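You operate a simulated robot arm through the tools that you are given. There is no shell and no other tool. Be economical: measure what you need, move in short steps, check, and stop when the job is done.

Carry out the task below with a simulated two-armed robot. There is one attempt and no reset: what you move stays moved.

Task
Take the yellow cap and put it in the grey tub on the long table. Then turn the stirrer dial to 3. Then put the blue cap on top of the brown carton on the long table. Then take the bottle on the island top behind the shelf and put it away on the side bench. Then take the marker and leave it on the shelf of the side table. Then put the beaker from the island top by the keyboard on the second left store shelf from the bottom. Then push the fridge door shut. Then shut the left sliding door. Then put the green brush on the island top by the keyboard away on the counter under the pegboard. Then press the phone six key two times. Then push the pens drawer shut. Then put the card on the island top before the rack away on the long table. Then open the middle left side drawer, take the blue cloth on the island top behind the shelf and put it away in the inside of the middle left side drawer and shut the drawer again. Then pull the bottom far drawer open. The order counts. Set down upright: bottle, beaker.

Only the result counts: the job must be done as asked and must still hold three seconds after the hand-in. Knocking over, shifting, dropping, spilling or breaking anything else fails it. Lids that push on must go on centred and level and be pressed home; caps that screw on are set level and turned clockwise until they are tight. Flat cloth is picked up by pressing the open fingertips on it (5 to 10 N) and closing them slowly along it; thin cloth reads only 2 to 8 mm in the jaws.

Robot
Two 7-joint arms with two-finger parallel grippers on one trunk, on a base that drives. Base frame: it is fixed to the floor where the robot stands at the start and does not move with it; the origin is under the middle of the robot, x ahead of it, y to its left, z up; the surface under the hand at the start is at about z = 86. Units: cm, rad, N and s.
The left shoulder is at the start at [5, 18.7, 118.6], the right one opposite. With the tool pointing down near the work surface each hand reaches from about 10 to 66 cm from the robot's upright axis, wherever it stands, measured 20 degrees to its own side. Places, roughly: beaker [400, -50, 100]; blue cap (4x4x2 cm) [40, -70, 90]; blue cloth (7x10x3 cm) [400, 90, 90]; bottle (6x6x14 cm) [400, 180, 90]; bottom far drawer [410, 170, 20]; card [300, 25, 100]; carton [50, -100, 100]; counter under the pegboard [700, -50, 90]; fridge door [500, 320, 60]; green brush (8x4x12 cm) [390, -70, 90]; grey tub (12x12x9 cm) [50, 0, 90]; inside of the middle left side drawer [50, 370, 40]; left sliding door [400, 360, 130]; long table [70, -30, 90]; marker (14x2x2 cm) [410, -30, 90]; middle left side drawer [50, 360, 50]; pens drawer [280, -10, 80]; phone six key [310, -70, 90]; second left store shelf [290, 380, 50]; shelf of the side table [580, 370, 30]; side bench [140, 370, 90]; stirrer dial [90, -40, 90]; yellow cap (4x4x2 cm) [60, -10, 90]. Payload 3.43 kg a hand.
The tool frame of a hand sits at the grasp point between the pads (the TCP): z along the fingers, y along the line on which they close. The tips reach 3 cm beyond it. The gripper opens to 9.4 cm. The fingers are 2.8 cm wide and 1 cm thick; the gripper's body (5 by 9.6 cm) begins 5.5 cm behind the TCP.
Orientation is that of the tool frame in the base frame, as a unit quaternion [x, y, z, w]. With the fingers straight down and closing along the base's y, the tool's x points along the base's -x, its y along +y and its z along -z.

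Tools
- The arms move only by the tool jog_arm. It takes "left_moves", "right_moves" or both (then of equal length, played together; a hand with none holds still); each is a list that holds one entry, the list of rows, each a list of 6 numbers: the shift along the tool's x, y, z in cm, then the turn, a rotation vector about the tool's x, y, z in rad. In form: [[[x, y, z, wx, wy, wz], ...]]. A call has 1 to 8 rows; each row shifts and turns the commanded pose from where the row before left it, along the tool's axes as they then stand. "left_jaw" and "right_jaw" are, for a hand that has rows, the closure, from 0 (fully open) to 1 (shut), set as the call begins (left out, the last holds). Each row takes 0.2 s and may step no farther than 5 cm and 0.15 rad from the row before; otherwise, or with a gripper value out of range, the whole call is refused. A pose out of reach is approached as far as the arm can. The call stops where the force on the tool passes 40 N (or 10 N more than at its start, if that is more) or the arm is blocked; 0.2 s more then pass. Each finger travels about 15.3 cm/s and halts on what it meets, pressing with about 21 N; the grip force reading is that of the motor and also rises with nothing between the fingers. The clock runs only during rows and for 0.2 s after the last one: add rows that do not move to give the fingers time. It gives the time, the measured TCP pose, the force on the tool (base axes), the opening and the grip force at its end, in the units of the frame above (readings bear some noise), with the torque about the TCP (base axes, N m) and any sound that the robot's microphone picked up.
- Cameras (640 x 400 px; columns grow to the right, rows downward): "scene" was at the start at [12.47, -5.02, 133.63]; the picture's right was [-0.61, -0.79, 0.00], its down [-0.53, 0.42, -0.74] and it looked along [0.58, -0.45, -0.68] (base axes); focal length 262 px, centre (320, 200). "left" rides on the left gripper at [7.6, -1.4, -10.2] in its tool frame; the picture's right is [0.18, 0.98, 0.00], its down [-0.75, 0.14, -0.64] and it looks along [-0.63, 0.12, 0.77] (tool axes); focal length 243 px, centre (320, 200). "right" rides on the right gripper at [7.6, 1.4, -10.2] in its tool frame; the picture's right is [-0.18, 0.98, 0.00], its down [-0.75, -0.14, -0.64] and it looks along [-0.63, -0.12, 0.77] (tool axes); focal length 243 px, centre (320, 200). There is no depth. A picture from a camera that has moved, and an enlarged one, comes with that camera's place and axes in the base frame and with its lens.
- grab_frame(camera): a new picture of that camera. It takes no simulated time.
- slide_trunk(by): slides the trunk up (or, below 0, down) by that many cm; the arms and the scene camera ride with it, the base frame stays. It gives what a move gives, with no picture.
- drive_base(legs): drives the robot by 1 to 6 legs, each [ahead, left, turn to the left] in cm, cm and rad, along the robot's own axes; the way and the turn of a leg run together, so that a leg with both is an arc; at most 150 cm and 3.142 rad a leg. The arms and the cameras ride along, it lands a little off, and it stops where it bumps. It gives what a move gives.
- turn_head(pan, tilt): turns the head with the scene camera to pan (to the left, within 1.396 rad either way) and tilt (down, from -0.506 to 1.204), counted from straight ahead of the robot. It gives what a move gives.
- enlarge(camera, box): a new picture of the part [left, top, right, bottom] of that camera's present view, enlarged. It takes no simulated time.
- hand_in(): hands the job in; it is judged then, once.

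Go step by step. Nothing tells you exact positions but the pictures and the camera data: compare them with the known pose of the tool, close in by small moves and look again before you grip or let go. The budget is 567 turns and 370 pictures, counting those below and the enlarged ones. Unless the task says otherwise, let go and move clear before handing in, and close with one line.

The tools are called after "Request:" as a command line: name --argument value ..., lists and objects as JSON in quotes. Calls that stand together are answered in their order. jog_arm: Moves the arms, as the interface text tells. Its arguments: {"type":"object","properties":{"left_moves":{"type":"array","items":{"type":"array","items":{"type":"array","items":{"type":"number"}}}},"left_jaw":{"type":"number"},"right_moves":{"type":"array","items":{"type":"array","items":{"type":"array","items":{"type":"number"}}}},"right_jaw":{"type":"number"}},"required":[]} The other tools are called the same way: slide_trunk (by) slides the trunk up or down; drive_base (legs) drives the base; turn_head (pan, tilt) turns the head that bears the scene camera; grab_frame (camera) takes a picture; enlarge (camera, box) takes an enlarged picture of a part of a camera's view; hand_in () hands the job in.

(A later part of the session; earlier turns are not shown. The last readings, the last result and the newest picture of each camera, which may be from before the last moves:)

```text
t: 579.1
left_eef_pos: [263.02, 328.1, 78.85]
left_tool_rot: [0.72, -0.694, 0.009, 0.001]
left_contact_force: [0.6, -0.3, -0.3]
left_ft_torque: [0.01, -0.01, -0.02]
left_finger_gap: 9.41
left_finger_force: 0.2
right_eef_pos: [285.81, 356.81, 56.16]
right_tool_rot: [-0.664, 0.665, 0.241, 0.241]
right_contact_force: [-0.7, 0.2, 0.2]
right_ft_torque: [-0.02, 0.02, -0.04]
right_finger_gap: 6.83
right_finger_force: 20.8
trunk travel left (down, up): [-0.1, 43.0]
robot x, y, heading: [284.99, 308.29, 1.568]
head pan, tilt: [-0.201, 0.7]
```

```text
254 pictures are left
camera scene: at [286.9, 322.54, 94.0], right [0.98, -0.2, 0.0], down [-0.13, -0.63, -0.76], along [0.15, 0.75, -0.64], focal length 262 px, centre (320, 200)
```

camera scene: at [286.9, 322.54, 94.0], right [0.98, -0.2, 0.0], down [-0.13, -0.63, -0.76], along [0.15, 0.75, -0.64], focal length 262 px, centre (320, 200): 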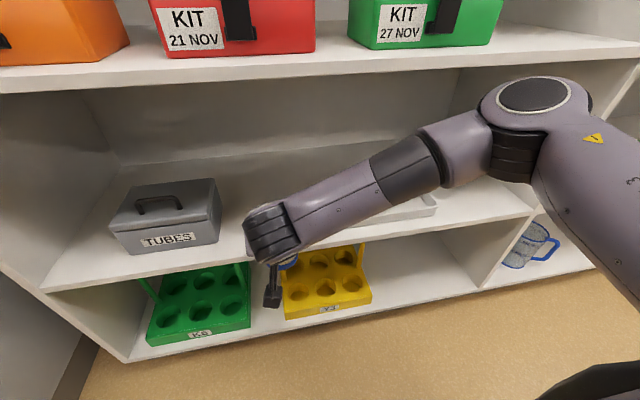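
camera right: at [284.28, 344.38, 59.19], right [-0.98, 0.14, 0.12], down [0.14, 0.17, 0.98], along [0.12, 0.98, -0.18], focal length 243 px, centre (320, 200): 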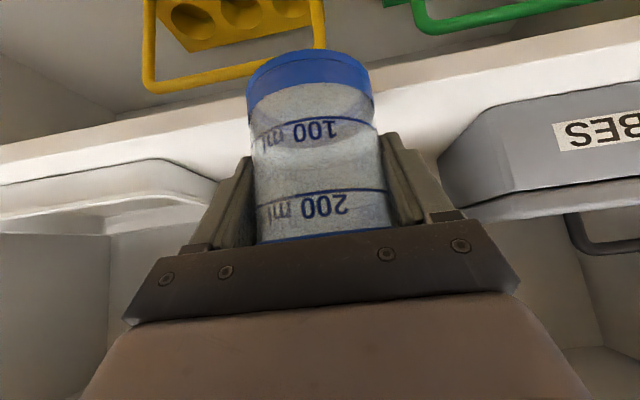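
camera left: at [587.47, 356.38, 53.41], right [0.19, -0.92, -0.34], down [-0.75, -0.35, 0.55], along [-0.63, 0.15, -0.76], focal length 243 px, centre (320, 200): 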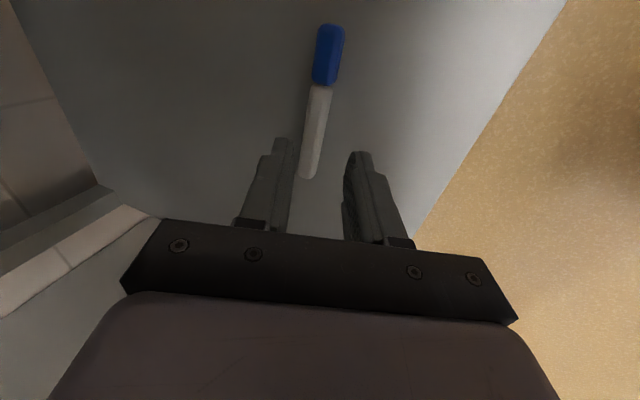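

Request:
jog_arm --right_moves '[[[-3.06, 0, 2.58, 0, 0, 0], [-3.06, 0, 2.58, 0, 0, 0], [0, 0, 0, 0, 0, 0]]]'

Request:
grab_frame --camera "scene"

Request:
grab_frame --camera "right"

```text
t: 579.9
left_eef_pos: [263.0, 328.12, 78.76]
left_tool_rot: [0.72, -0.694, 0.009, 0.001]
left_contact_force: [0.3, 0.0, 0.3]
left_ft_torque: [-0.01, -0.01, 0.0]
left_finger_gap: 9.42
left_finger_force: 0.1
right_eef_pos: [285.81, 364.86, 56.34]
right_tool_rot: [-0.664, 0.665, 0.24, 0.242]
right_contact_force: [0.0, 0.2, 0.8]
right_ft_torque: [0.0, 0.0, 0.03]
right_finger_gap: 6.88
right_finger_force: 21.2
trunk travel left (down, up): [-0.1, 43.0]
robot x, y, heading: [284.81, 308.17, 1.569]
head pan, tilt: [-0.201, 0.7]
```

```text
253 pictures are left
camera scene: at [286.9, 322.54, 94.0], right [0.98, -0.2, 0.0], down [-0.13, -0.63, -0.76], along [0.15, 0.75, -0.64], focal length 262 px, centre (320, 200)
```

scene: 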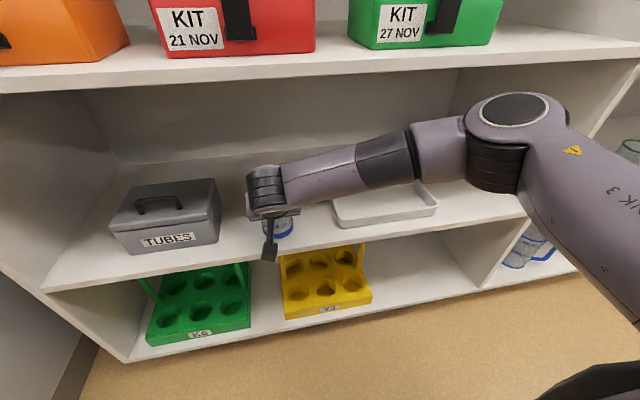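

```text
252 pictures are left
camera right: at [284.3, 352.49, 59.34], right [-0.98, 0.14, 0.12], down [0.14, 0.17, 0.98], along [0.12, 0.98, -0.18], focal length 243 px, centre (320, 200)
```

right: 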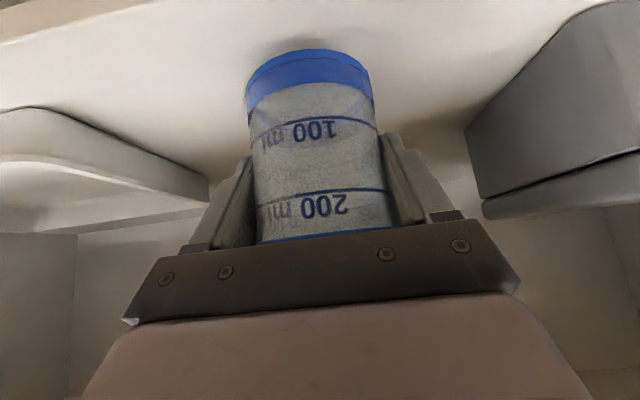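

Request:
jog_arm --right_moves '[[[-3.4, 0, 2.9, 0, 0, 0], [-3.4, 0, 2.9, 0, 0, 0], [0.97, 0, 1.15, 0, 0, 0], [0, 0, 0, 0, 0, 0]]]'

Request:
grab_frame --camera "right"

Request:
grab_frame --camera "scene"

```text
t: 580.9
left_eef_pos: [262.94, 327.93, 78.8]
left_tool_rot: [0.72, -0.694, 0.008, 0.0]
left_contact_force: [-0.6, -0.1, -0.4]
left_ft_torque: [0.0, -0.02, 0.01]
left_finger_gap: 9.37
left_finger_force: 0.1
right_eef_pos: [285.82, 373.78, 55.0]
right_tool_rot: [0.664, -0.664, -0.245, -0.243]
right_contact_force: [-3.0, 2.9, 16.5]
right_ft_torque: [-0.06, 0.05, 0.0]
right_finger_gap: 6.92
right_finger_force: 20.9
trunk travel left (down, up): [-0.1, 43.0]
robot x, y, heading: [285.1, 308.31, 1.567]
head pan, tilt: [-0.201, 0.7]
```

```text
251 pictures are left
camera right: at [284.23, 361.39, 57.97], right [-0.98, 0.14, 0.12], down [0.14, 0.16, 0.98], along [0.12, 0.98, -0.18], focal length 243 px, centre (320, 200)
```

right: 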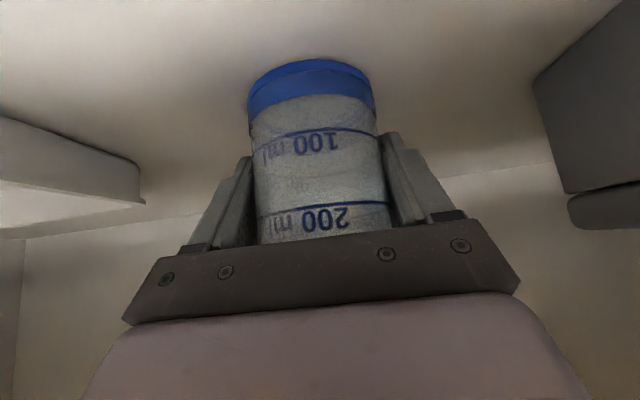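

```text
250 pictures are left
camera scene: at [286.88, 322.44, 94.04], right [0.98, -0.2, 0.0], down [-0.13, -0.63, -0.77], along [0.15, 0.75, -0.64], focal length 262 px, centre (320, 200)
```

scene: 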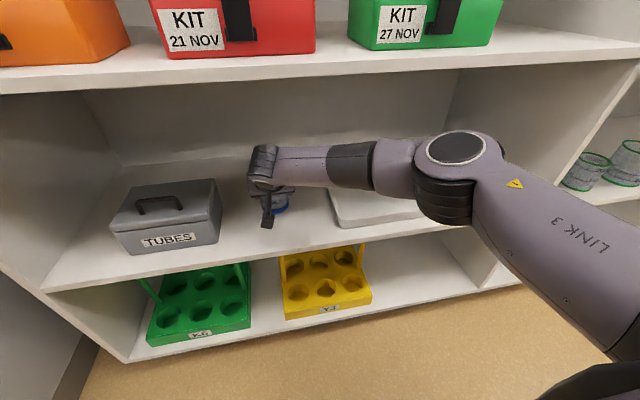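

The base touched the shelf. I'll ease up a touch and release.

Request:
jog_arm --right_moves '[[[-0.22, 0, -0.26, 0, 0, 0], [0, 0, 0, 0, 0, 0]]]'

Request:
jog_arm --right_moves '[[[0, 0, 0, 0, 0, 0], [0, 0, 0, 0, 0, 0], [0, 0, 0, 0, 0, 0]]]' --right_jaw 0

Request:
grab_frame --camera "right"

```text
t: 581.5
left_eef_pos: [262.97, 328.19, 78.75]
left_tool_rot: [0.72, -0.694, 0.01, 0.001]
left_contact_force: [-0.4, -0.2, 0.9]
left_ft_torque: [0.01, 0.01, -0.02]
left_finger_gap: 9.4
left_finger_force: 0.1
right_eef_pos: [285.79, 373.5, 55.13]
right_tool_rot: [-0.663, 0.666, 0.24, 0.242]
right_contact_force: [-1.5, 1.9, 7.7]
right_ft_torque: [0.17, 0.03, 0.02]
right_finger_gap: 6.85
right_finger_force: 21.2
trunk travel left (down, up): [-0.1, 43.0]
robot x, y, heading: [285.11, 308.21, 1.576]
head pan, tilt: [-0.201, 0.7]
```

```text
t: 582.3
left_eef_pos: [263.1, 328.1, 78.8]
left_tool_rot: [0.72, -0.694, 0.009, 0.0]
left_contact_force: [0.3, -0.7, -0.1]
left_ft_torque: [-0.03, -0.01, -0.03]
left_finger_gap: 9.38
left_finger_force: 0.1
right_eef_pos: [285.76, 373.6, 55.04]
right_tool_rot: [-0.664, 0.665, 0.241, 0.241]
right_contact_force: [0.3, -0.1, 0.4]
right_ft_torque: [0.03, 0.0, 0.0]
right_finger_gap: 9.4
right_finger_force: 0.1
trunk travel left (down, up): [-0.1, 43.0]
robot x, y, heading: [285.16, 308.1, 1.57]
head pan, tilt: [-0.201, 0.7]
```

```text
249 pictures are left
camera right: at [284.36, 361.22, 58.04], right [-0.98, 0.14, 0.12], down [0.14, 0.17, 0.98], along [0.12, 0.98, -0.18], focal length 243 px, centre (320, 200)
```

right: 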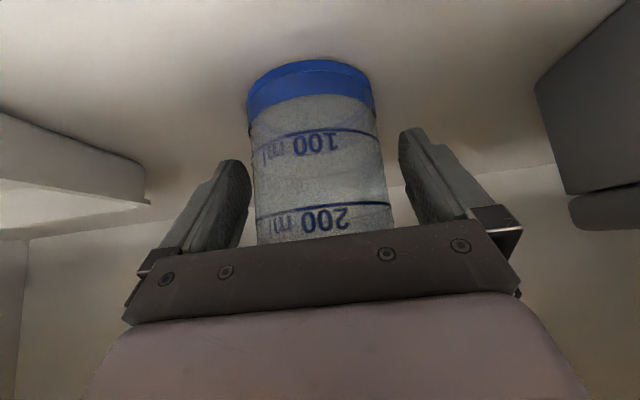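

Released and standing. I'll withdraw the hand backward along its axis and check.

Request:
jog_arm --right_moves '[[[0, 0, -4, 0, 0, 0], [0, 0, -4, 0, 0, 0], [3.06, 0, -2.58, 0, 0, 0], [3.06, 0, -2.58, 0, 0, 0], [3.06, 0, -2.58, 0, 0, 0], [3.06, 0, -2.58, 0, 0, 0], [0, 0, 0, 0, 0, 0]]]'

Request:
grab_frame --camera "scene"

```text
t: 583.9
left_eef_pos: [262.99, 328.09, 78.77]
left_tool_rot: [0.72, -0.694, 0.009, 0.001]
left_contact_force: [0.1, 0.0, -0.4]
left_ft_torque: [-0.01, 0.03, -0.04]
left_finger_gap: 9.38
left_finger_force: 0.0
right_eef_pos: [285.83, 352.43, 61.41]
right_tool_rot: [-0.663, 0.666, 0.241, 0.242]
right_contact_force: [-0.9, -0.4, 0.2]
right_ft_torque: [0.01, 0.03, 0.01]
right_finger_gap: 9.4
right_finger_force: 0.1
trunk travel left (down, up): [-0.1, 43.0]
robot x, y, heading: [285.37, 308.39, 1.57]
head pan, tilt: [-0.201, 0.7]
```

```text
248 pictures are left
camera scene: at [286.9, 322.54, 94.0], right [0.98, -0.2, 0.0], down [-0.13, -0.63, -0.76], along [0.15, 0.75, -0.64], focal length 262 px, centre (320, 200)
```

scene: 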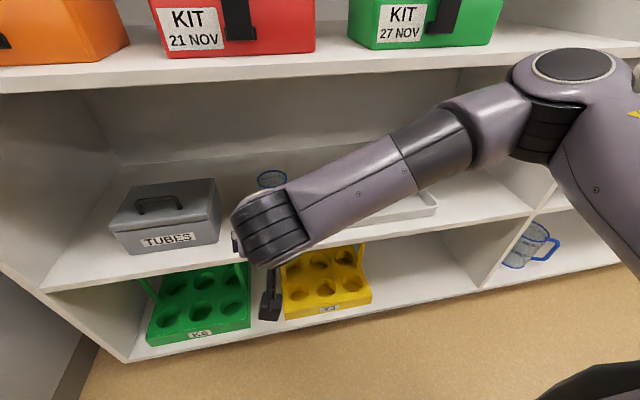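

Clear of it. I'll back the base off and check the beaker, then raise the trunk and untilt the hand.

Request:
drive_base --legs '[[-35, 0, 0]]'

Request:
enlarge --camera "scene" --box '[150, 60, 450, 260]'

Request:
slide_trunk --by 40

Request:
jog_arm --right_moves '[[[0, 0, 0, 0, 0.14, 0], [0, 0, 0, 0, 0.14, 0], [0, 0, 0, 0, 0.14, 0], [0, 0, 0, 0, 0.14, 0], [0, 0, 0, 0, 0.14, 0], [0, -4, -3, 0, 0, 0], [0, -4, -3, 0, 0, 0], [0, -4, -3, 0, 0, 0]]]'

```text
t: 586.2
left_eef_pos: [262.94, 292.56, 78.86]
left_tool_rot: [0.719, -0.695, 0.01, 0.001]
left_contact_force: [-0.2, -0.1, -0.2]
left_ft_torque: [0.0, 0.0, -0.03]
left_finger_gap: 9.39
left_finger_force: 0.0
right_eef_pos: [285.78, 316.69, 61.3]
right_tool_rot: [-0.663, 0.666, 0.24, 0.241]
right_contact_force: [-0.3, -0.1, 0.1]
right_ft_torque: [0.05, -0.02, -0.02]
right_finger_gap: 9.38
right_finger_force: 0.0
trunk travel left (down, up): [-0.1, 43.0]
robot x, y, heading: [285.25, 272.72, 1.567]
head pan, tilt: [-0.201, 0.7]
```

```text
2.00 times, centred on (300, 160) of scene
camera zoom: at [286.89, 286.84, 94.0], right [0.98, -0.2, 0.0], down [-0.13, -0.63, -0.76], along [0.15, 0.75, -0.64], focal length 523 px, centre (360, 280)
```

zoom: 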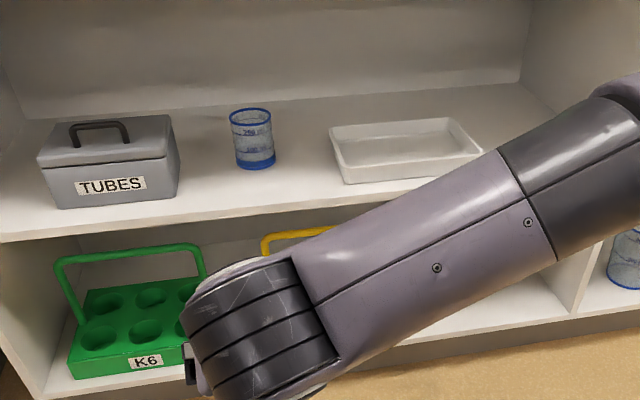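

```text
t: 590.0
left_eef_pos: [263.05, 292.53, 118.82]
left_tool_rot: [0.719, -0.694, 0.01, 0.0]
left_contact_force: [0.9, -0.4, -0.1]
left_ft_torque: [-0.02, 0.0, -0.04]
left_finger_gap: 9.39
left_finger_force: 0.1
right_eef_pos: [285.76, 316.74, 101.32]
right_tool_rot: [-0.663, 0.666, 0.241, 0.242]
right_contact_force: [-0.7, 0.2, -0.1]
right_ft_torque: [0.01, -0.01, -0.01]
right_finger_gap: 9.41
right_finger_force: 0.0
trunk travel left (down, up): [-40.1, 3.0]
robot x, y, heading: [285.4, 272.57, 1.569]
head pan, tilt: [-0.201, 0.7]
```

```text
t: 591.8
left_eef_pos: [263.09, 292.39, 118.89]
left_tool_rot: [0.719, -0.695, 0.01, 0.001]
left_contact_force: [0.0, 0.2, 0.2]
left_ft_torque: [0.01, -0.01, 0.01]
left_finger_gap: 9.4
left_finger_force: 0.0
right_eef_pos: [298.07, 316.71, 110.56]
right_tool_rot: [-0.706, 0.708, -0.001, -0.001]
right_contact_force: [0.0, 0.2, -0.5]
right_ft_torque: [0.0, -0.01, -0.02]
right_finger_gap: 9.37
right_finger_force: 0.1
trunk travel left (down, up): [-40.1, 3.0]
robot x, y, heading: [285.0, 272.44, 1.567]
head pan, tilt: [-0.201, 0.7]
```

The beaker stands upright on the second left shelf. Next is the fridge door (hinge near [483, 346], free edge near [522, 315]); I'll drive over in front of it and look.

Request:
drive_base --legs '[[-16, 0, 0], [0, -149, 0], [0, -62, 0]]'

Request:
turn_head --pan 0 --tilt 0.5

Request:
grab_frame --camera "scene"

```text
t: 611.6
left_eef_pos: [474.3, 276.24, 118.86]
left_tool_rot: [0.718, -0.696, 0.008, 0.001]
left_contact_force: [0.0, 0.4, 0.0]
left_ft_torque: [-0.01, 0.0, 0.02]
left_finger_gap: 9.39
left_finger_force: 0.1
right_eef_pos: [509.46, 300.35, 110.48]
right_tool_rot: [-0.704, 0.71, -0.002, -0.001]
right_contact_force: [-0.4, -0.2, 0.4]
right_ft_torque: [0.01, 0.01, -0.05]
right_finger_gap: 9.41
right_finger_force: 0.0
trunk travel left (down, up): [-40.1, 3.0]
robot x, y, heading: [496.49, 256.6, 1.562]
head pan, tilt: [-0.201, 0.7]
```

```text
t: 612.3
left_eef_pos: [474.4, 276.22, 118.69]
left_tool_rot: [0.718, -0.696, 0.009, 0.001]
left_contact_force: [1.2, 0.3, -0.1]
left_ft_torque: [-0.01, 0.0, -0.01]
left_finger_gap: 9.39
left_finger_force: 0.1
right_eef_pos: [509.33, 300.2, 110.41]
right_tool_rot: [-0.704, 0.71, -0.001, -0.002]
right_contact_force: [0.0, -0.4, 0.0]
right_ft_torque: [-0.04, -0.01, -0.01]
right_finger_gap: 9.39
right_finger_force: 0.0
trunk travel left (down, up): [-40.1, 3.0]
robot x, y, heading: [496.24, 256.62, 1.564]
head pan, tilt: [0.0, 0.499]
```

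```text
246 pictures are left
camera scene: at [496.54, 271.28, 135.76], right [1.0, -0.01, 0.0], down [0.0, -0.48, -0.88], along [0.01, 0.88, -0.48], focal length 262 px, centre (320, 200)
```

scene: 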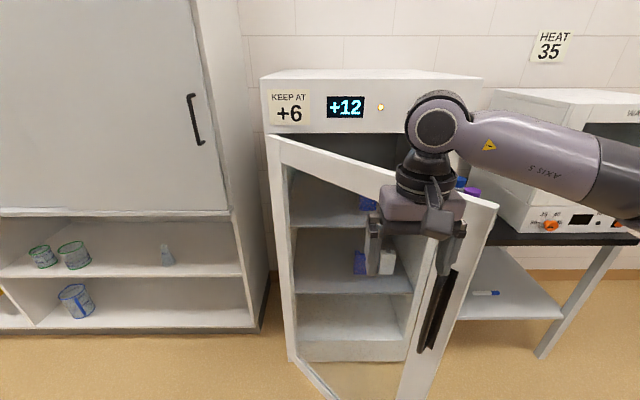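

The door's top rail is at z≈105–113. With the right fingers closed and tilted forward I'll push on that rail near x≈516.

Request:
jog_arm --right_moves '[[[0, -3.5, 0, 0, -0.15, 0], [0, -3.5, 0, 0, -0.15, 0], [0, 0, 0, 0, -0.15, 0], [0, 0, 0, 0, -0.15, 0], [0, 0, 0, 0, -0.15, 0], [0, 0, 0, 0, -0.15, 0], [0, 0, 0, 0, 0, 0]]]' --right_jaw 1

Request:
jog_arm --right_moves '[[[-2.5, 0, 3.1, 0, 0, 0], [-2.5, 0, 3.1, 0, 0, 0], [-2.5, 0, 3.1, 0, 0, 0], [-2.5, 0, 3.1, 0, 0, 0], [-2.5, 0, 3.1, 0, 0, 0], [0, 0, 0, 0, 0, 0]]]'

Request:
grab_frame --camera "scene"

```text
t: 613.9
left_eef_pos: [474.35, 276.21, 118.82]
left_tool_rot: [0.718, -0.696, 0.009, 0.001]
left_contact_force: [0.7, 0.7, -0.7]
left_ft_torque: [0.03, -0.01, 0.0]
left_finger_gap: 9.4
left_finger_force: 0.1
right_eef_pos: [516.37, 300.28, 110.53]
right_tool_rot: [-0.635, 0.64, 0.305, 0.307]
right_contact_force: [-1.0, -0.9, 0.0]
right_ft_torque: [0.0, 0.01, 0.0]
right_finger_gap: 0.0
right_finger_force: 21.1
trunk travel left (down, up): [-40.1, 3.0]
robot x, y, heading: [496.29, 256.28, 1.564]
head pan, tilt: [0.0, 0.499]
```

```text
t: 615.3
left_eef_pos: [474.52, 276.13, 118.89]
left_tool_rot: [0.718, -0.696, 0.009, 0.001]
left_contact_force: [1.2, 0.9, -0.1]
left_ft_torque: [0.01, -0.05, 0.0]
left_finger_gap: 9.39
left_finger_force: 0.2
right_eef_pos: [516.56, 320.13, 110.74]
right_tool_rot: [-0.635, 0.64, 0.305, 0.307]
right_contact_force: [0.3, -0.6, 0.0]
right_ft_torque: [-0.01, -0.02, 0.0]
right_finger_gap: 0.02
right_finger_force: 20.9
trunk travel left (down, up): [-40.1, 3.0]
robot x, y, heading: [496.72, 256.43, 1.565]
head pan, tilt: [0.0, 0.499]
```

```text
245 pictures are left
camera scene: at [496.56, 271.26, 135.77], right [1.0, -0.01, 0.0], down [0.0, -0.48, -0.88], along [0.0, 0.88, -0.48], focal length 262 px, centre (320, 200)
```

scene: 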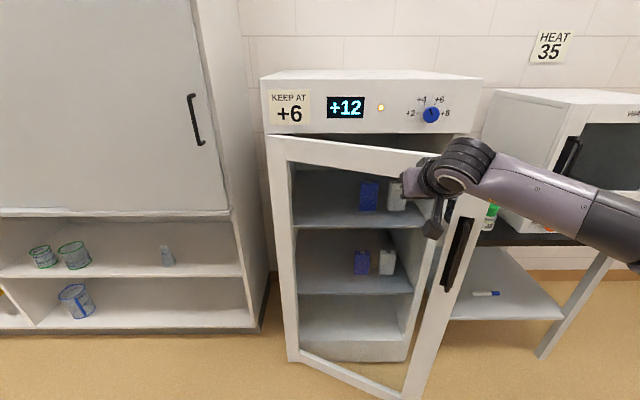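

The door is closing. I'll keep pushing.

Request:
jog_arm --right_moves '[[[-2.2, 0, 2.7, 0, 0, 0], [-2.2, 0, 2.7, 0, 0, 0], [-2.2, 0, 2.7, 0, 0, 0], [-2.2, 0, 2.7, 0, 0, 0], [0, 0, 0, 0, 0, 0]]]'

Request:
grab_frame --camera "scene"

```text
t: 616.5
left_eef_pos: [474.48, 276.23, 118.81]
left_tool_rot: [0.718, -0.696, 0.009, 0.0]
left_contact_force: [-0.2, 0.9, -0.2]
left_ft_torque: [0.0, 0.04, -0.01]
left_finger_gap: 9.4
left_finger_force: 0.1
right_eef_pos: [516.89, 333.97, 110.69]
right_tool_rot: [-0.634, 0.639, 0.306, 0.308]
right_contact_force: [-0.5, -0.1, 0.1]
right_ft_torque: [0.02, 0.0, 0.0]
right_finger_gap: 0.02
right_finger_force: 21.4
trunk travel left (down, up): [-40.1, 3.0]
robot x, y, heading: [496.66, 256.06, 1.565]
head pan, tilt: [0.0, 0.499]
```

```text
244 pictures are left
camera scene: at [496.66, 271.29, 135.77], right [1.0, -0.01, 0.0], down [0.0, -0.48, -0.88], along [0.0, 0.88, -0.48], focal length 262 px, centre (320, 200)
```

scene: 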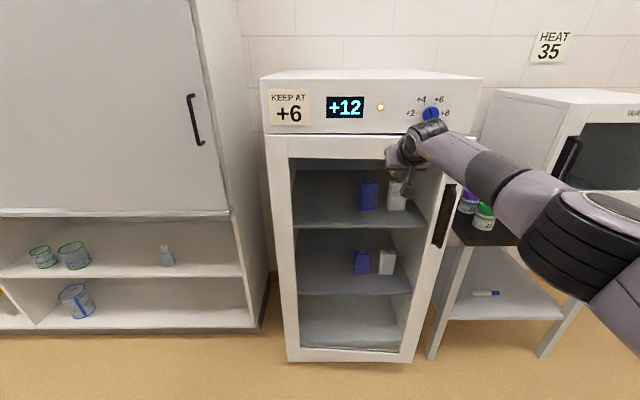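

Request:
jog_arm --right_moves '[[[-1.0, 0, 1.25, 0, 0, 0], [-1.0, 0, 1.25, 0, 0, 0], [-0.6, 0, 0.8, 0, 0, 0], [0, 0, 0, 0, 0, 0]]]'

Request:
enlarge --camera "scene" --box '[250, 60, 500, 380]'

```text
t: 617.5
left_eef_pos: [474.31, 276.1, 118.73]
left_tool_rot: [0.718, -0.696, 0.009, 0.001]
left_contact_force: [0.2, 0.4, 0.7]
left_ft_torque: [-0.02, -0.01, -0.02]
left_finger_gap: 9.39
left_finger_force: 0.0
right_eef_pos: [516.63, 334.32, 110.59]
right_tool_rot: [-0.635, 0.64, 0.305, 0.308]
right_contact_force: [0.2, -0.4, 0.5]
right_ft_torque: [0.01, -0.01, -0.02]
right_finger_gap: 0.03
right_finger_force: 20.8
right hand out of reach, approached as far as the arm can: row 1, 2, 3
trunk travel left (down, up): [-40.1, 3.0]
robot x, y, heading: [496.53, 256.53, 1.561]
head pan, tilt: [0.0, 0.499]
```

```text
1.25 times, centred on (375, 220) of scene
camera zoom: at [496.53, 271.28, 135.77], right [1.0, -0.01, 0.0], down [0.0, -0.48, -0.88], along [0.01, 0.88, -0.48], focal length 327 px, centre (251, 175)
```

zoom: 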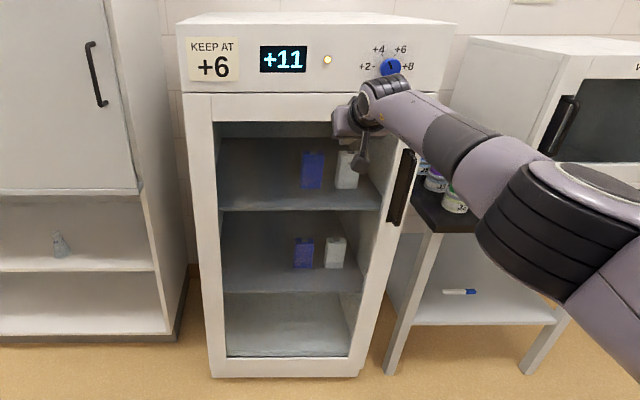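

The display dropped to +11, and the door looks shut. To be sure I'll nudge the base ahead a few cm to press it home.

Request:
drive_base --legs '[[4, 0, 0]]'

Request:
enlarge --camera "scene" --box '[250, 60, 500, 220]'

```text
t: 618.4
left_eef_pos: [474.36, 280.38, 118.81]
left_tool_rot: [0.717, -0.697, 0.011, 0.001]
left_contact_force: [0.0, 0.4, 0.0]
left_ft_torque: [-0.03, 0.0, -0.02]
left_finger_gap: 9.38
left_finger_force: 0.1
right_eef_pos: [516.81, 338.33, 110.64]
right_tool_rot: [-0.635, 0.64, 0.305, 0.307]
right_contact_force: [0.0, -0.6, 0.5]
right_ft_torque: [0.03, 0.0, -0.02]
right_finger_gap: 0.01
right_finger_force: 21.4
trunk travel left (down, up): [-40.1, 3.0]
robot x, y, heading: [496.47, 260.43, 1.561]
head pan, tilt: [0.0, 0.499]
```

```text
2.50 times, centred on (375, 140) of scene
camera zoom: at [496.57, 275.37, 135.75], right [1.0, -0.01, 0.0], down [0.0, -0.48, -0.88], along [0.01, 0.88, -0.48], focal length 654 px, centre (182, 350)
```

zoom: 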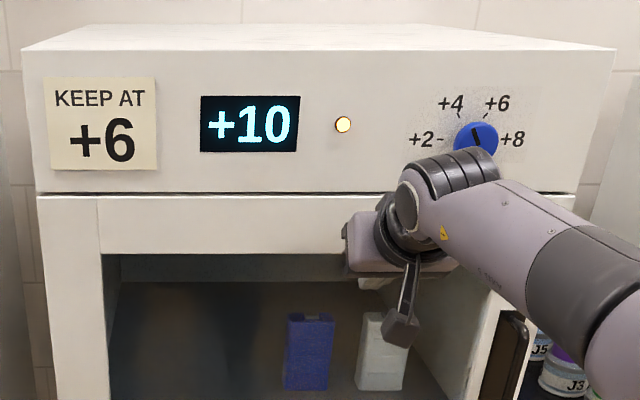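

Request:
drive_base --legs '[[4, 0, 0]]'

Request:
enlarge --camera "scene" --box '[250, 60, 500, 220]'

```text
t: 619.4
left_eef_pos: [474.47, 283.89, 118.75]
left_tool_rot: [0.718, -0.696, 0.009, 0.002]
left_contact_force: [-0.7, 0.5, 0.8]
left_ft_torque: [-0.03, 0.02, 0.01]
left_finger_gap: 9.4
left_finger_force: 0.2
right_eef_pos: [516.76, 341.88, 110.39]
right_tool_rot: [-0.636, 0.643, 0.299, 0.303]
right_contact_force: [0.1, 1.0, 0.0]
right_ft_torque: [0.01, 0.04, 0.01]
right_finger_gap: 0.02
right_finger_force: 20.5
trunk travel left (down, up): [-40.1, 3.0]
robot x, y, heading: [496.27, 264.35, 1.564]
head pan, tilt: [0.0, 0.499]
stopped in leg 1: the force on the tool passed its limit at 98 N (the readings are from after the stop); the commanded pose is now the measured one
```

```text
2.50 times, centred on (375, 140) of scene
camera zoom: at [496.6, 279.02, 135.77], right [1.0, -0.01, 0.0], down [0.0, -0.48, -0.88], along [0.01, 0.88, -0.48], focal length 654 px, centre (182, 350)
```

zoom: 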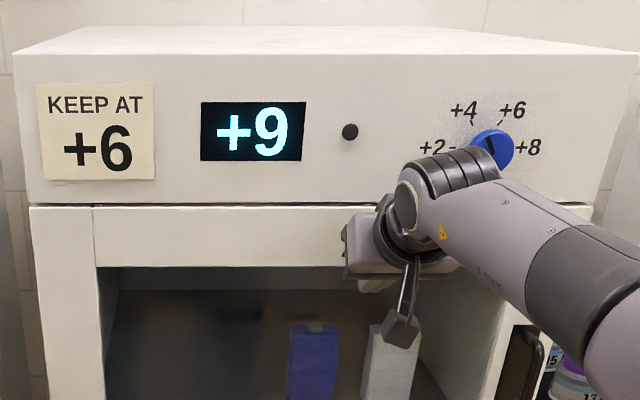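

The door is firmly shut (lamp out, temperature falling). I'll back off, restore the hand, and go look at the left sliding door.

Request:
drive_base --legs '[[-22, 0, 0]]'

Request:
jog_arm --right_moves '[[[2.0, 0, -2.5, 0, 0.15, 0], [2.0, 0, -2.5, 0, 0.15, 0], [2.0, 0, -2.5, 0, 0.15, 0], [2.0, 0, -2.5, 0, 0.15, 0], [2.5, 0, -2.0, 0, 0.15, 0], [2.5, 0, -1, 0, 0.15, 0], [3, 0, 0, 0, 0, 0], [3, 0, 0, 0, 0, 0]]]'

Request:
drive_base --legs '[[0, 95, 0]]'

Request:
turn_head --pan 0 --tilt 0.2

Request:
grab_frame --camera "scene"

```text
t: 621.1
left_eef_pos: [474.28, 262.36, 118.8]
left_tool_rot: [0.718, -0.696, 0.009, 0.0]
left_contact_force: [0.0, -0.2, -0.3]
left_ft_torque: [0.0, -0.01, 0.04]
left_finger_gap: 9.41
left_finger_force: 0.0
right_eef_pos: [516.71, 320.19, 110.52]
right_tool_rot: [-0.637, 0.643, 0.299, 0.302]
right_contact_force: [0.5, 0.3, -0.2]
right_ft_torque: [0.0, 0.0, -0.01]
right_finger_gap: 0.0
right_finger_force: 20.7
trunk travel left (down, up): [-40.1, 3.0]
robot x, y, heading: [496.11, 242.7, 1.563]
head pan, tilt: [0.0, 0.499]
```

```text
t: 622.9
left_eef_pos: [474.32, 262.45, 118.83]
left_tool_rot: [0.717, -0.697, 0.01, 0.0]
left_contact_force: [0.0, -0.1, 0.5]
left_ft_torque: [0.01, 0.02, 0.02]
left_finger_gap: 9.38
left_finger_force: 0.1
right_eef_pos: [516.62, 296.44, 115.67]
right_tool_rot: [-0.703, 0.711, -0.008, -0.006]
right_contact_force: [0.1, 1.0, 0.2]
right_ft_torque: [0.01, 0.03, 0.0]
right_finger_gap: 0.02
right_finger_force: 21.0
trunk travel left (down, up): [-40.1, 3.0]
robot x, y, heading: [496.07, 242.48, 1.565]
head pan, tilt: [0.0, 0.499]
```

```text
t: 631.7
left_eef_pos: [377.38, 263.07, 118.69]
left_tool_rot: [0.718, -0.696, 0.01, 0.001]
left_contact_force: [-0.4, 0.3, -0.4]
left_ft_torque: [0.01, 0.01, -0.01]
left_finger_gap: 9.42
left_finger_force: 0.0
right_eef_pos: [419.5, 297.15, 115.63]
right_tool_rot: [-0.703, 0.711, -0.007, -0.009]
right_contact_force: [0.7, 0.7, 0.2]
right_ft_torque: [0.02, 0.01, 0.01]
right_finger_gap: 0.0
right_finger_force: 21.0
trunk travel left (down, up): [-40.1, 3.0]
robot x, y, heading: [399.39, 243.42, 1.56]
head pan, tilt: [0.0, 0.499]
```

```text
t: 632.5
left_eef_pos: [377.34, 263.08, 118.75]
left_tool_rot: [0.718, -0.696, 0.01, 0.001]
left_contact_force: [0.7, -0.1, -1.2]
left_ft_torque: [-0.02, 0.01, -0.01]
left_finger_gap: 9.41
left_finger_force: 0.1
right_eef_pos: [419.61, 297.11, 115.57]
right_tool_rot: [-0.703, 0.711, -0.009, -0.009]
right_contact_force: [-0.2, -0.3, -0.4]
right_ft_torque: [0.03, 0.0, -0.01]
right_finger_gap: 0.0
right_finger_force: 21.3
trunk travel left (down, up): [-40.1, 3.0]
robot x, y, heading: [399.32, 243.39, 1.566]
head pan, tilt: [0.0, 0.201]
```

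```text
240 pictures are left
camera scene: at [399.59, 258.4, 138.53], right [1.0, -0.01, 0.0], down [0.0, -0.2, -0.98], along [0.01, 0.98, -0.2], focal length 262 px, centre (320, 200)
```

scene: 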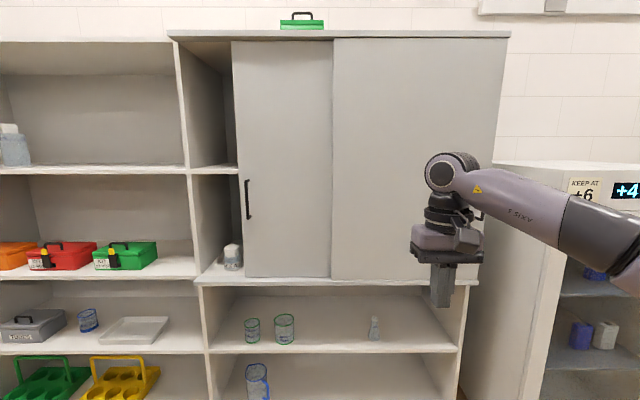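

The left sliding door's left edge is at x≈363, its handle at about [371.6, 362, 117], and it must move ~16 cm left. I'll drive closer, tuck the right hand and bring the left hand up tilted forward, fingers closed.

Request:
jog_arm --left_moves '[[[0, -3, 0, 0, 0, 0.03], [0, -3, 0, 0, 0, 0], [0, -3, 0, 0, 0, 0], [-4, -3, 0, 0, 0, 0], [-4, 0, 0, 0, 0, 0], [-4, 0, 0, 0, 0, 0]]]' --right_moves '[[[4, 0, 0, 0, 0, 0], [4, 0, 0, 0, 0, 0], [4, 0, 0, 0, 0, 0], [4, 0, 0, 0, 0, 0], [4, 0, 0, 0, 0, 0], [4, 0, 0, 0, 0, 0]]]' --left_jaw 1 --right_jaw 0

Request:
jog_arm --left_moves '[[[-2, 0, 0, 0, -0.15, 0], [-2, 0, 0, 0, -0.15, 0], [-2, 0, 0, 0, -0.15, 0], [-2, 0, 0, 0, -0.15, 0], [-1, 0, 2, 0, -0.15, 0], [-1, 0, 2, 0, -0.15, 0], [0, 0, 0, 0, -0.15, 0], [0, 0, 0, 0, -0.15, 0]]]'

Request:
drive_base --legs '[[38, 15, 0]]'

Request:
turn_head --pan 0.15 --tilt 0.4

Request:
grab_frame --camera "scene"

```text
t: 633.9
left_eef_pos: [389.55, 275.09, 118.82]
left_tool_rot: [-0.707, 0.707, -0.009, 0.0]
left_contact_force: [1.3, -0.3, -0.5]
left_ft_torque: [-0.04, -0.02, 0.03]
left_finger_gap: 0.0
left_finger_force: 21.1
right_eef_pos: [419.25, 273.18, 116.08]
right_tool_rot: [-0.702, 0.712, -0.008, -0.008]
right_contact_force: [-0.2, 0.4, 0.4]
right_ft_torque: [0.0, 0.03, 0.01]
right_finger_gap: 9.39
right_finger_force: 0.0
trunk travel left (down, up): [-40.1, 3.0]
robot x, y, heading: [399.53, 243.3, 1.565]
head pan, tilt: [0.0, 0.201]
```

```text
t: 635.7
left_eef_pos: [389.26, 287.0, 118.58]
left_tool_rot: [0.588, -0.584, -0.391, -0.399]
left_contact_force: [0.3, 0.9, 0.3]
left_ft_torque: [0.02, 0.01, -0.01]
left_finger_gap: 0.01
left_finger_force: 21.5
right_eef_pos: [419.44, 273.13, 116.07]
right_tool_rot: [-0.703, 0.711, -0.008, -0.008]
right_contact_force: [-0.2, 0.6, 0.5]
right_ft_torque: [0.01, 0.01, -0.01]
right_finger_gap: 9.39
right_finger_force: 0.1
trunk travel left (down, up): [-40.1, 3.0]
robot x, y, heading: [399.61, 242.9, 1.565]
head pan, tilt: [0.0, 0.201]
```

```text
t: 638.2
left_eef_pos: [375.1, 325.2, 118.57]
left_tool_rot: [0.588, -0.585, -0.39, -0.399]
left_contact_force: [-0.1, 0.7, 0.0]
left_ft_torque: [0.0, 0.02, 0.02]
left_finger_gap: 0.0
left_finger_force: 21.2
right_eef_pos: [404.99, 311.34, 116.14]
right_tool_rot: [-0.703, 0.711, -0.008, -0.009]
right_contact_force: [0.6, -0.2, 0.0]
right_ft_torque: [0.0, 0.0, 0.0]
right_finger_gap: 9.41
right_finger_force: 0.0
trunk travel left (down, up): [-40.1, 3.0]
robot x, y, heading: [384.71, 281.1, 1.561]
head pan, tilt: [0.0, 0.201]
```

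```text
t: 639.0
left_eef_pos: [374.94, 325.01, 118.61]
left_tool_rot: [0.589, -0.585, -0.391, -0.399]
left_contact_force: [-0.5, -0.9, 0.1]
left_ft_torque: [0.0, -0.01, 0.01]
left_finger_gap: 0.0
left_finger_force: 21.8
right_eef_pos: [404.98, 311.31, 116.12]
right_tool_rot: [-0.703, 0.711, -0.008, -0.008]
right_contact_force: [-0.2, -0.1, -0.5]
right_ft_torque: [-0.04, -0.02, -0.02]
right_finger_gap: 9.37
right_finger_force: 0.1
trunk travel left (down, up): [-40.1, 3.0]
robot x, y, heading: [384.94, 281.08, 1.561]
head pan, tilt: [0.15, 0.4]
```

```text
239 pictures are left
camera scene: at [383.87, 296.37, 136.69], right [0.99, 0.14, 0.0], down [0.05, -0.38, -0.92], along [-0.13, 0.91, -0.39], focal length 262 px, centre (320, 200)
```

scene: 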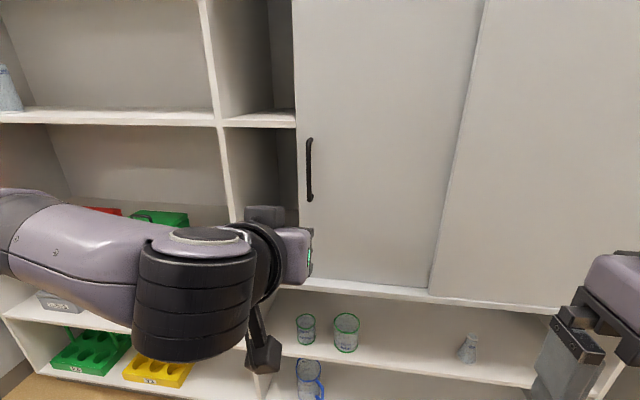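

Request:
grab_frame --camera "left"

```text
238 pictures are left
camera left: at [376.51, 312.61, 115.51], right [-0.98, -0.07, -0.18], down [-0.15, -0.31, 0.94], along [-0.12, 0.95, 0.29], focal length 243 px, centre (320, 200)
```

left: 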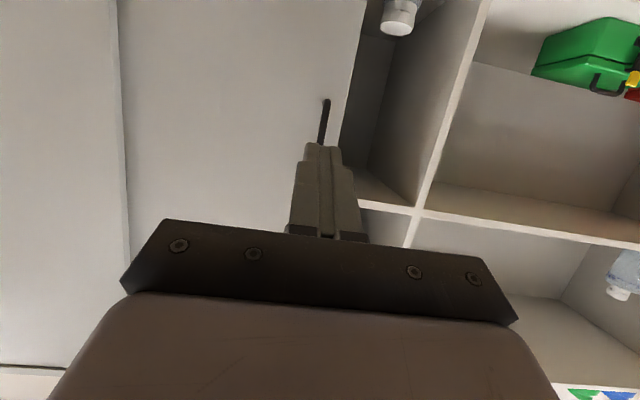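

Request:
jog_arm --left_moves '[[[0, -2.7, 0, 0, 0, 0], [-1.45, 0, 3.73, 0, 0, 0], [-1.45, 0, 3.73, 0, 0, 0], [-1.45, 0, 3.73, 0, 0, 0], [-1.45, 0, 3.73, 0, 0, 0], [-1.45, 0, 3.73, 0, 0, 0], [-1.45, 0, 3.73, 0, 0, 0], [-1.45, 0, 3.73, 0, 0, 0]]]'

Request:
grab_frame --camera "left"

Request:
grab_frame --camera "scene"

```text
t: 640.8
left_eef_pos: [377.71, 353.17, 117.91]
left_tool_rot: [0.588, -0.586, -0.39, -0.398]
left_contact_force: [-0.6, 0.2, 0.0]
left_ft_torque: [-0.01, 0.0, 0.0]
left_finger_gap: 0.0
left_finger_force: 21.0
right_eef_pos: [404.93, 311.32, 116.01]
right_tool_rot: [-0.702, 0.712, -0.008, -0.008]
right_contact_force: [-0.7, -0.7, -0.4]
right_ft_torque: [-0.01, 0.02, 0.03]
right_finger_gap: 9.42
right_finger_force: 0.1
trunk travel left (down, up): [-40.1, 3.0]
robot x, y, heading: [384.79, 281.42, 1.562]
head pan, tilt: [0.15, 0.4]
```

```text
237 pictures are left
camera left: at [379.17, 340.65, 114.95], right [-0.98, -0.07, -0.18], down [-0.15, -0.31, 0.94], along [-0.12, 0.95, 0.29], focal length 243 px, centre (320, 200)
```

left: 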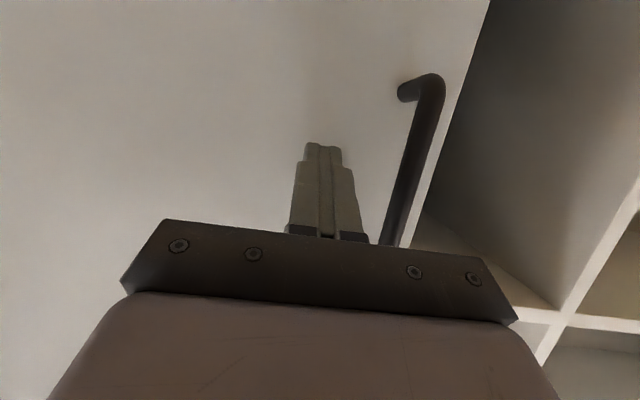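

```text
236 pictures are left
camera scene: at [383.9, 296.41, 136.68], right [0.99, 0.14, 0.0], down [0.05, -0.39, -0.92], along [-0.13, 0.91, -0.39], focal length 262 px, centre (320, 200)
```

scene: 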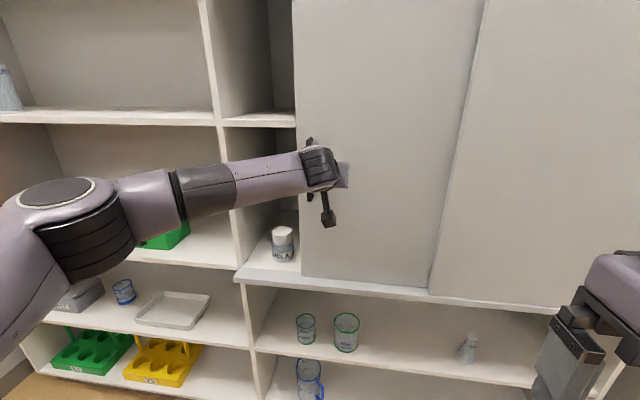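

Request:
jog_arm --left_moves '[[[-1.1, 0, 2.8, 0, 0, 0], [-1.1, 0, 2.8, 0, 0, 0], [0, 0, 0, 0, 0, 0]]]'

Request:
grab_frame --camera "left"

```text
t: 641.1
left_eef_pos: [378.23, 353.63, 118.24]
left_tool_rot: [-0.587, 0.588, 0.388, 0.399]
left_contact_force: [1.3, -12.1, 2.9]
left_ft_torque: [0.1, 0.17, 0.02]
left_finger_gap: 0.01
left_finger_force: 21.0
right_eef_pos: [405.04, 311.21, 116.11]
right_tool_rot: [-0.703, 0.711, -0.008, -0.008]
right_contact_force: [0.3, -0.6, 0.3]
right_ft_torque: [0.0, -0.02, -0.02]
right_finger_gap: 9.4
right_finger_force: 0.1
trunk travel left (down, up): [-40.1, 3.0]
robot x, y, heading: [385.04, 281.06, 1.567]
head pan, tilt: [0.15, 0.4]
stopped in row 1 (left hand): the force on the tool passed its limit at 46 N (the readings are from after the stop); the commanded pose is now the measured one
```

```text
235 pictures are left
camera left: at [379.56, 340.97, 115.15], right [-0.98, -0.06, -0.18], down [-0.16, -0.3, 0.94], along [-0.11, 0.95, 0.29], focal length 243 px, centre (320, 200)
```

left: 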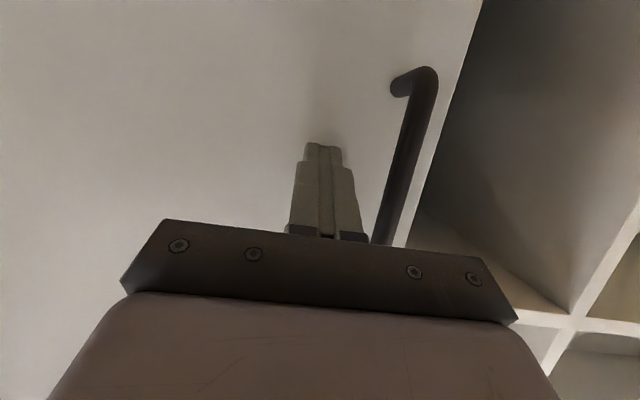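

The door face is at y≈356.5 and the fingers are just right of the handle. I'll ease off the surface slightly and push left on the handle.

Request:
jog_arm --left_moves '[[[0.2, 0, -0.6, 0, 0, 0], [0, 2.5, 0, 0, 0, 0], [0, 2.5, 0, 0, 0, 0], [0, 2.5, 0, 0, 0, 0], [0, 2.5, 0, 0, 0, 0], [0, 0, 0, 0, 0, 0]]]'

Request:
grab_frame --camera "scene"

Request:
grab_frame --camera "left"

```text
t: 642.5
left_eef_pos: [368.16, 353.29, 118.0]
left_tool_rot: [0.59, -0.586, -0.389, -0.396]
left_contact_force: [-0.1, 0.2, -0.6]
left_ft_torque: [0.03, 0.01, 0.03]
left_finger_gap: 0.02
left_finger_force: 20.4
right_eef_pos: [405.06, 311.34, 116.14]
right_tool_rot: [-0.702, 0.712, -0.008, -0.008]
right_contact_force: [0.4, 0.1, 0.0]
right_ft_torque: [0.02, 0.0, 0.01]
right_finger_gap: 9.4
right_finger_force: 0.0
trunk travel left (down, up): [-40.1, 3.0]
robot x, y, heading: [384.9, 281.33, 1.56]
head pan, tilt: [0.15, 0.4]
```

```text
234 pictures are left
camera scene: at [383.88, 296.36, 136.68], right [0.99, 0.14, 0.0], down [0.05, -0.39, -0.92], along [-0.13, 0.91, -0.39], focal length 262 px, centre (320, 200)
```

scene: 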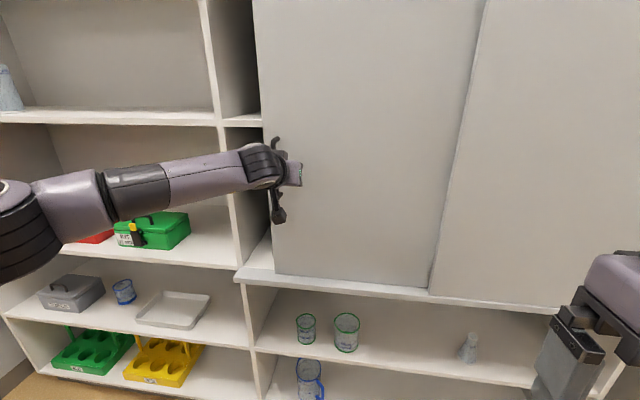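

```text
233 pictures are left
camera left: at [369.49, 340.72, 114.89], right [-0.98, -0.07, -0.18], down [-0.15, -0.3, 0.94], along [-0.12, 0.95, 0.29], focal length 243 px, centre (320, 200)
```

left: 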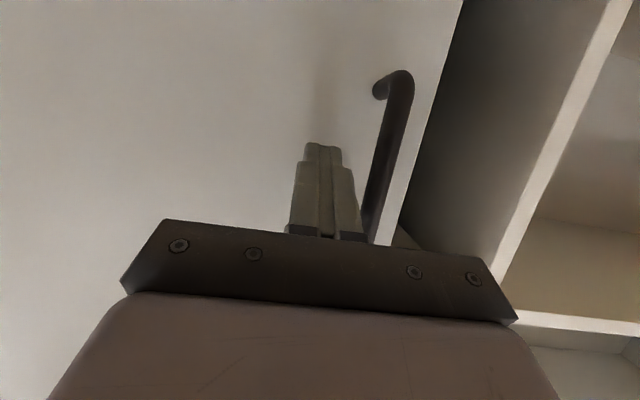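

The door is sliding. I'll continue left.

Request:
jog_arm --left_moves '[[[0, 2, 0, 0, 0, 0], [0, 2, 0, 0, 0, 0], [0, 2, 0, 0, 0, 0], [0, 1, 0, 0, 0, 0], [0, 0, 0, 0, 0, 0]]]'

Request:
grab_frame --camera "scene"

```text
t: 643.7
left_eef_pos: [360.93, 353.21, 117.84]
left_tool_rot: [0.589, -0.587, -0.388, -0.397]
left_contact_force: [0.4, 0.4, 0.5]
left_ft_torque: [0.02, -0.01, -0.02]
left_finger_gap: 0.0
left_finger_force: 21.0
right_eef_pos: [404.95, 311.33, 116.04]
right_tool_rot: [-0.703, 0.711, -0.009, -0.008]
right_contact_force: [-0.3, -0.3, 0.9]
right_ft_torque: [0.01, 0.0, -0.03]
right_finger_gap: 9.41
right_finger_force: 0.1
trunk travel left (down, up): [-40.1, 3.0]
robot x, y, heading: [384.97, 281.3, 1.563]
head pan, tilt: [0.15, 0.4]
```

```text
232 pictures are left
camera scene: at [383.85, 296.35, 136.68], right [0.99, 0.14, 0.0], down [0.06, -0.39, -0.92], along [-0.13, 0.91, -0.39], focal length 262 px, centre (320, 200)
```

scene: 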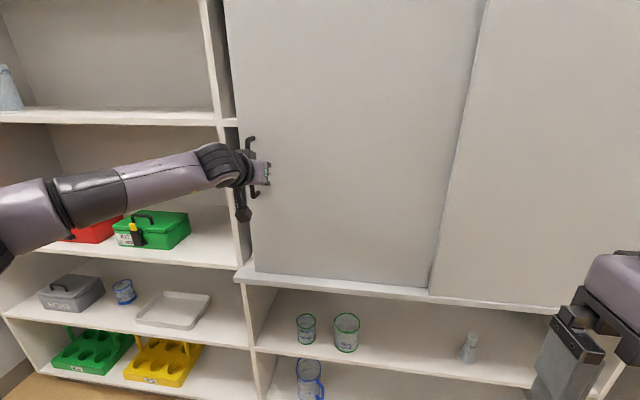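

Request:
jog_arm --left_moves '[[[0, 1, 0, 0, 0, 0], [0, 1, 0, 0, 0, 0], [0, 1, 0, 0, 0, 0], [0, 1, 0, 0, 0, 0], [0, 1, 0, 0, 0, 0], [0, 0, 0, 0, 0, 0]]]'

Request:
enlarge --camera "scene" --box '[160, 0, 400, 300]'

```text
t: 645.1
left_eef_pos: [355.92, 353.17, 117.66]
left_tool_rot: [0.589, -0.588, -0.388, -0.397]
left_contact_force: [-0.7, 0.4, -0.1]
left_ft_torque: [0.03, 0.0, -0.02]
left_finger_gap: 0.0
left_finger_force: 20.8
right_eef_pos: [404.99, 311.3, 116.0]
right_tool_rot: [-0.703, 0.712, -0.008, -0.009]
right_contact_force: [0.5, -0.5, 0.5]
right_ft_torque: [-0.02, -0.02, -0.02]
right_finger_gap: 9.38
right_finger_force: 0.0
trunk travel left (down, up): [-40.1, 3.0]
robot x, y, heading: [385.17, 281.5, 1.565]
head pan, tilt: [0.15, 0.4]
```

```text
1.33 times, centred on (280, 150) of scene
camera zoom: at [383.86, 296.36, 136.68], right [0.99, 0.14, 0.0], down [0.06, -0.39, -0.92], along [-0.13, 0.91, -0.39], focal length 349 px, centre (373, 267)
```

zoom: 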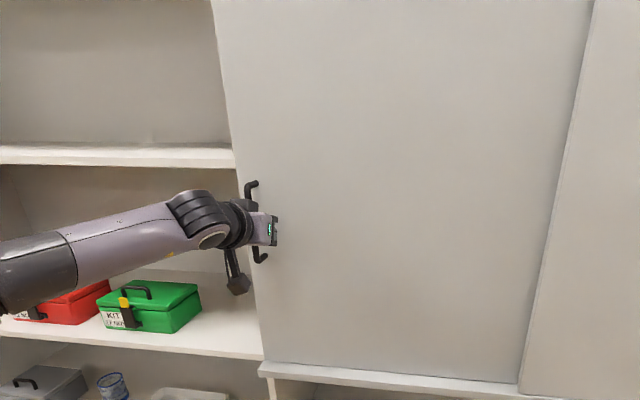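

Request:
jog_arm --left_moves '[[[0, 0.7, 0, 0, 0, 0], [0, 0.7, 0, 0, 0, 0], [0, 0.7, 0, 0, 0, 0], [0, 0, 0, 0, 0, 0]]]'

Request:
enlarge --camera "scene" --box '[160, 0, 400, 300]'

```text
t: 646.1
left_eef_pos: [355.52, 353.06, 117.68]
left_tool_rot: [-0.582, 0.594, 0.385, 0.4]
left_contact_force: [34.5, -1.9, -7.1]
left_ft_torque: [0.02, 0.22, 0.03]
left_finger_gap: 0.0
left_finger_force: 21.0
right_eef_pos: [405.57, 311.39, 116.01]
right_tool_rot: [-0.702, 0.712, -0.006, -0.01]
right_contact_force: [0.1, -0.3, -0.1]
right_ft_torque: [0.0, 0.02, 0.02]
right_finger_gap: 9.39
right_finger_force: 0.1
trunk travel left (down, up): [-40.1, 3.0]
robot x, y, heading: [385.35, 281.54, 1.562]
head pan, tilt: [0.15, 0.4]
```

```text
1.33 times, centred on (280, 150) of scene
camera zoom: at [384.4, 296.42, 136.67], right [0.99, 0.14, 0.0], down [0.05, -0.39, -0.92], along [-0.13, 0.91, -0.39], focal length 349 px, centre (373, 267)
```

zoom: 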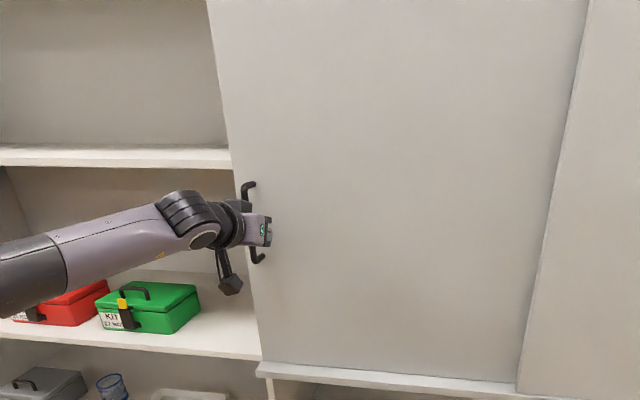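

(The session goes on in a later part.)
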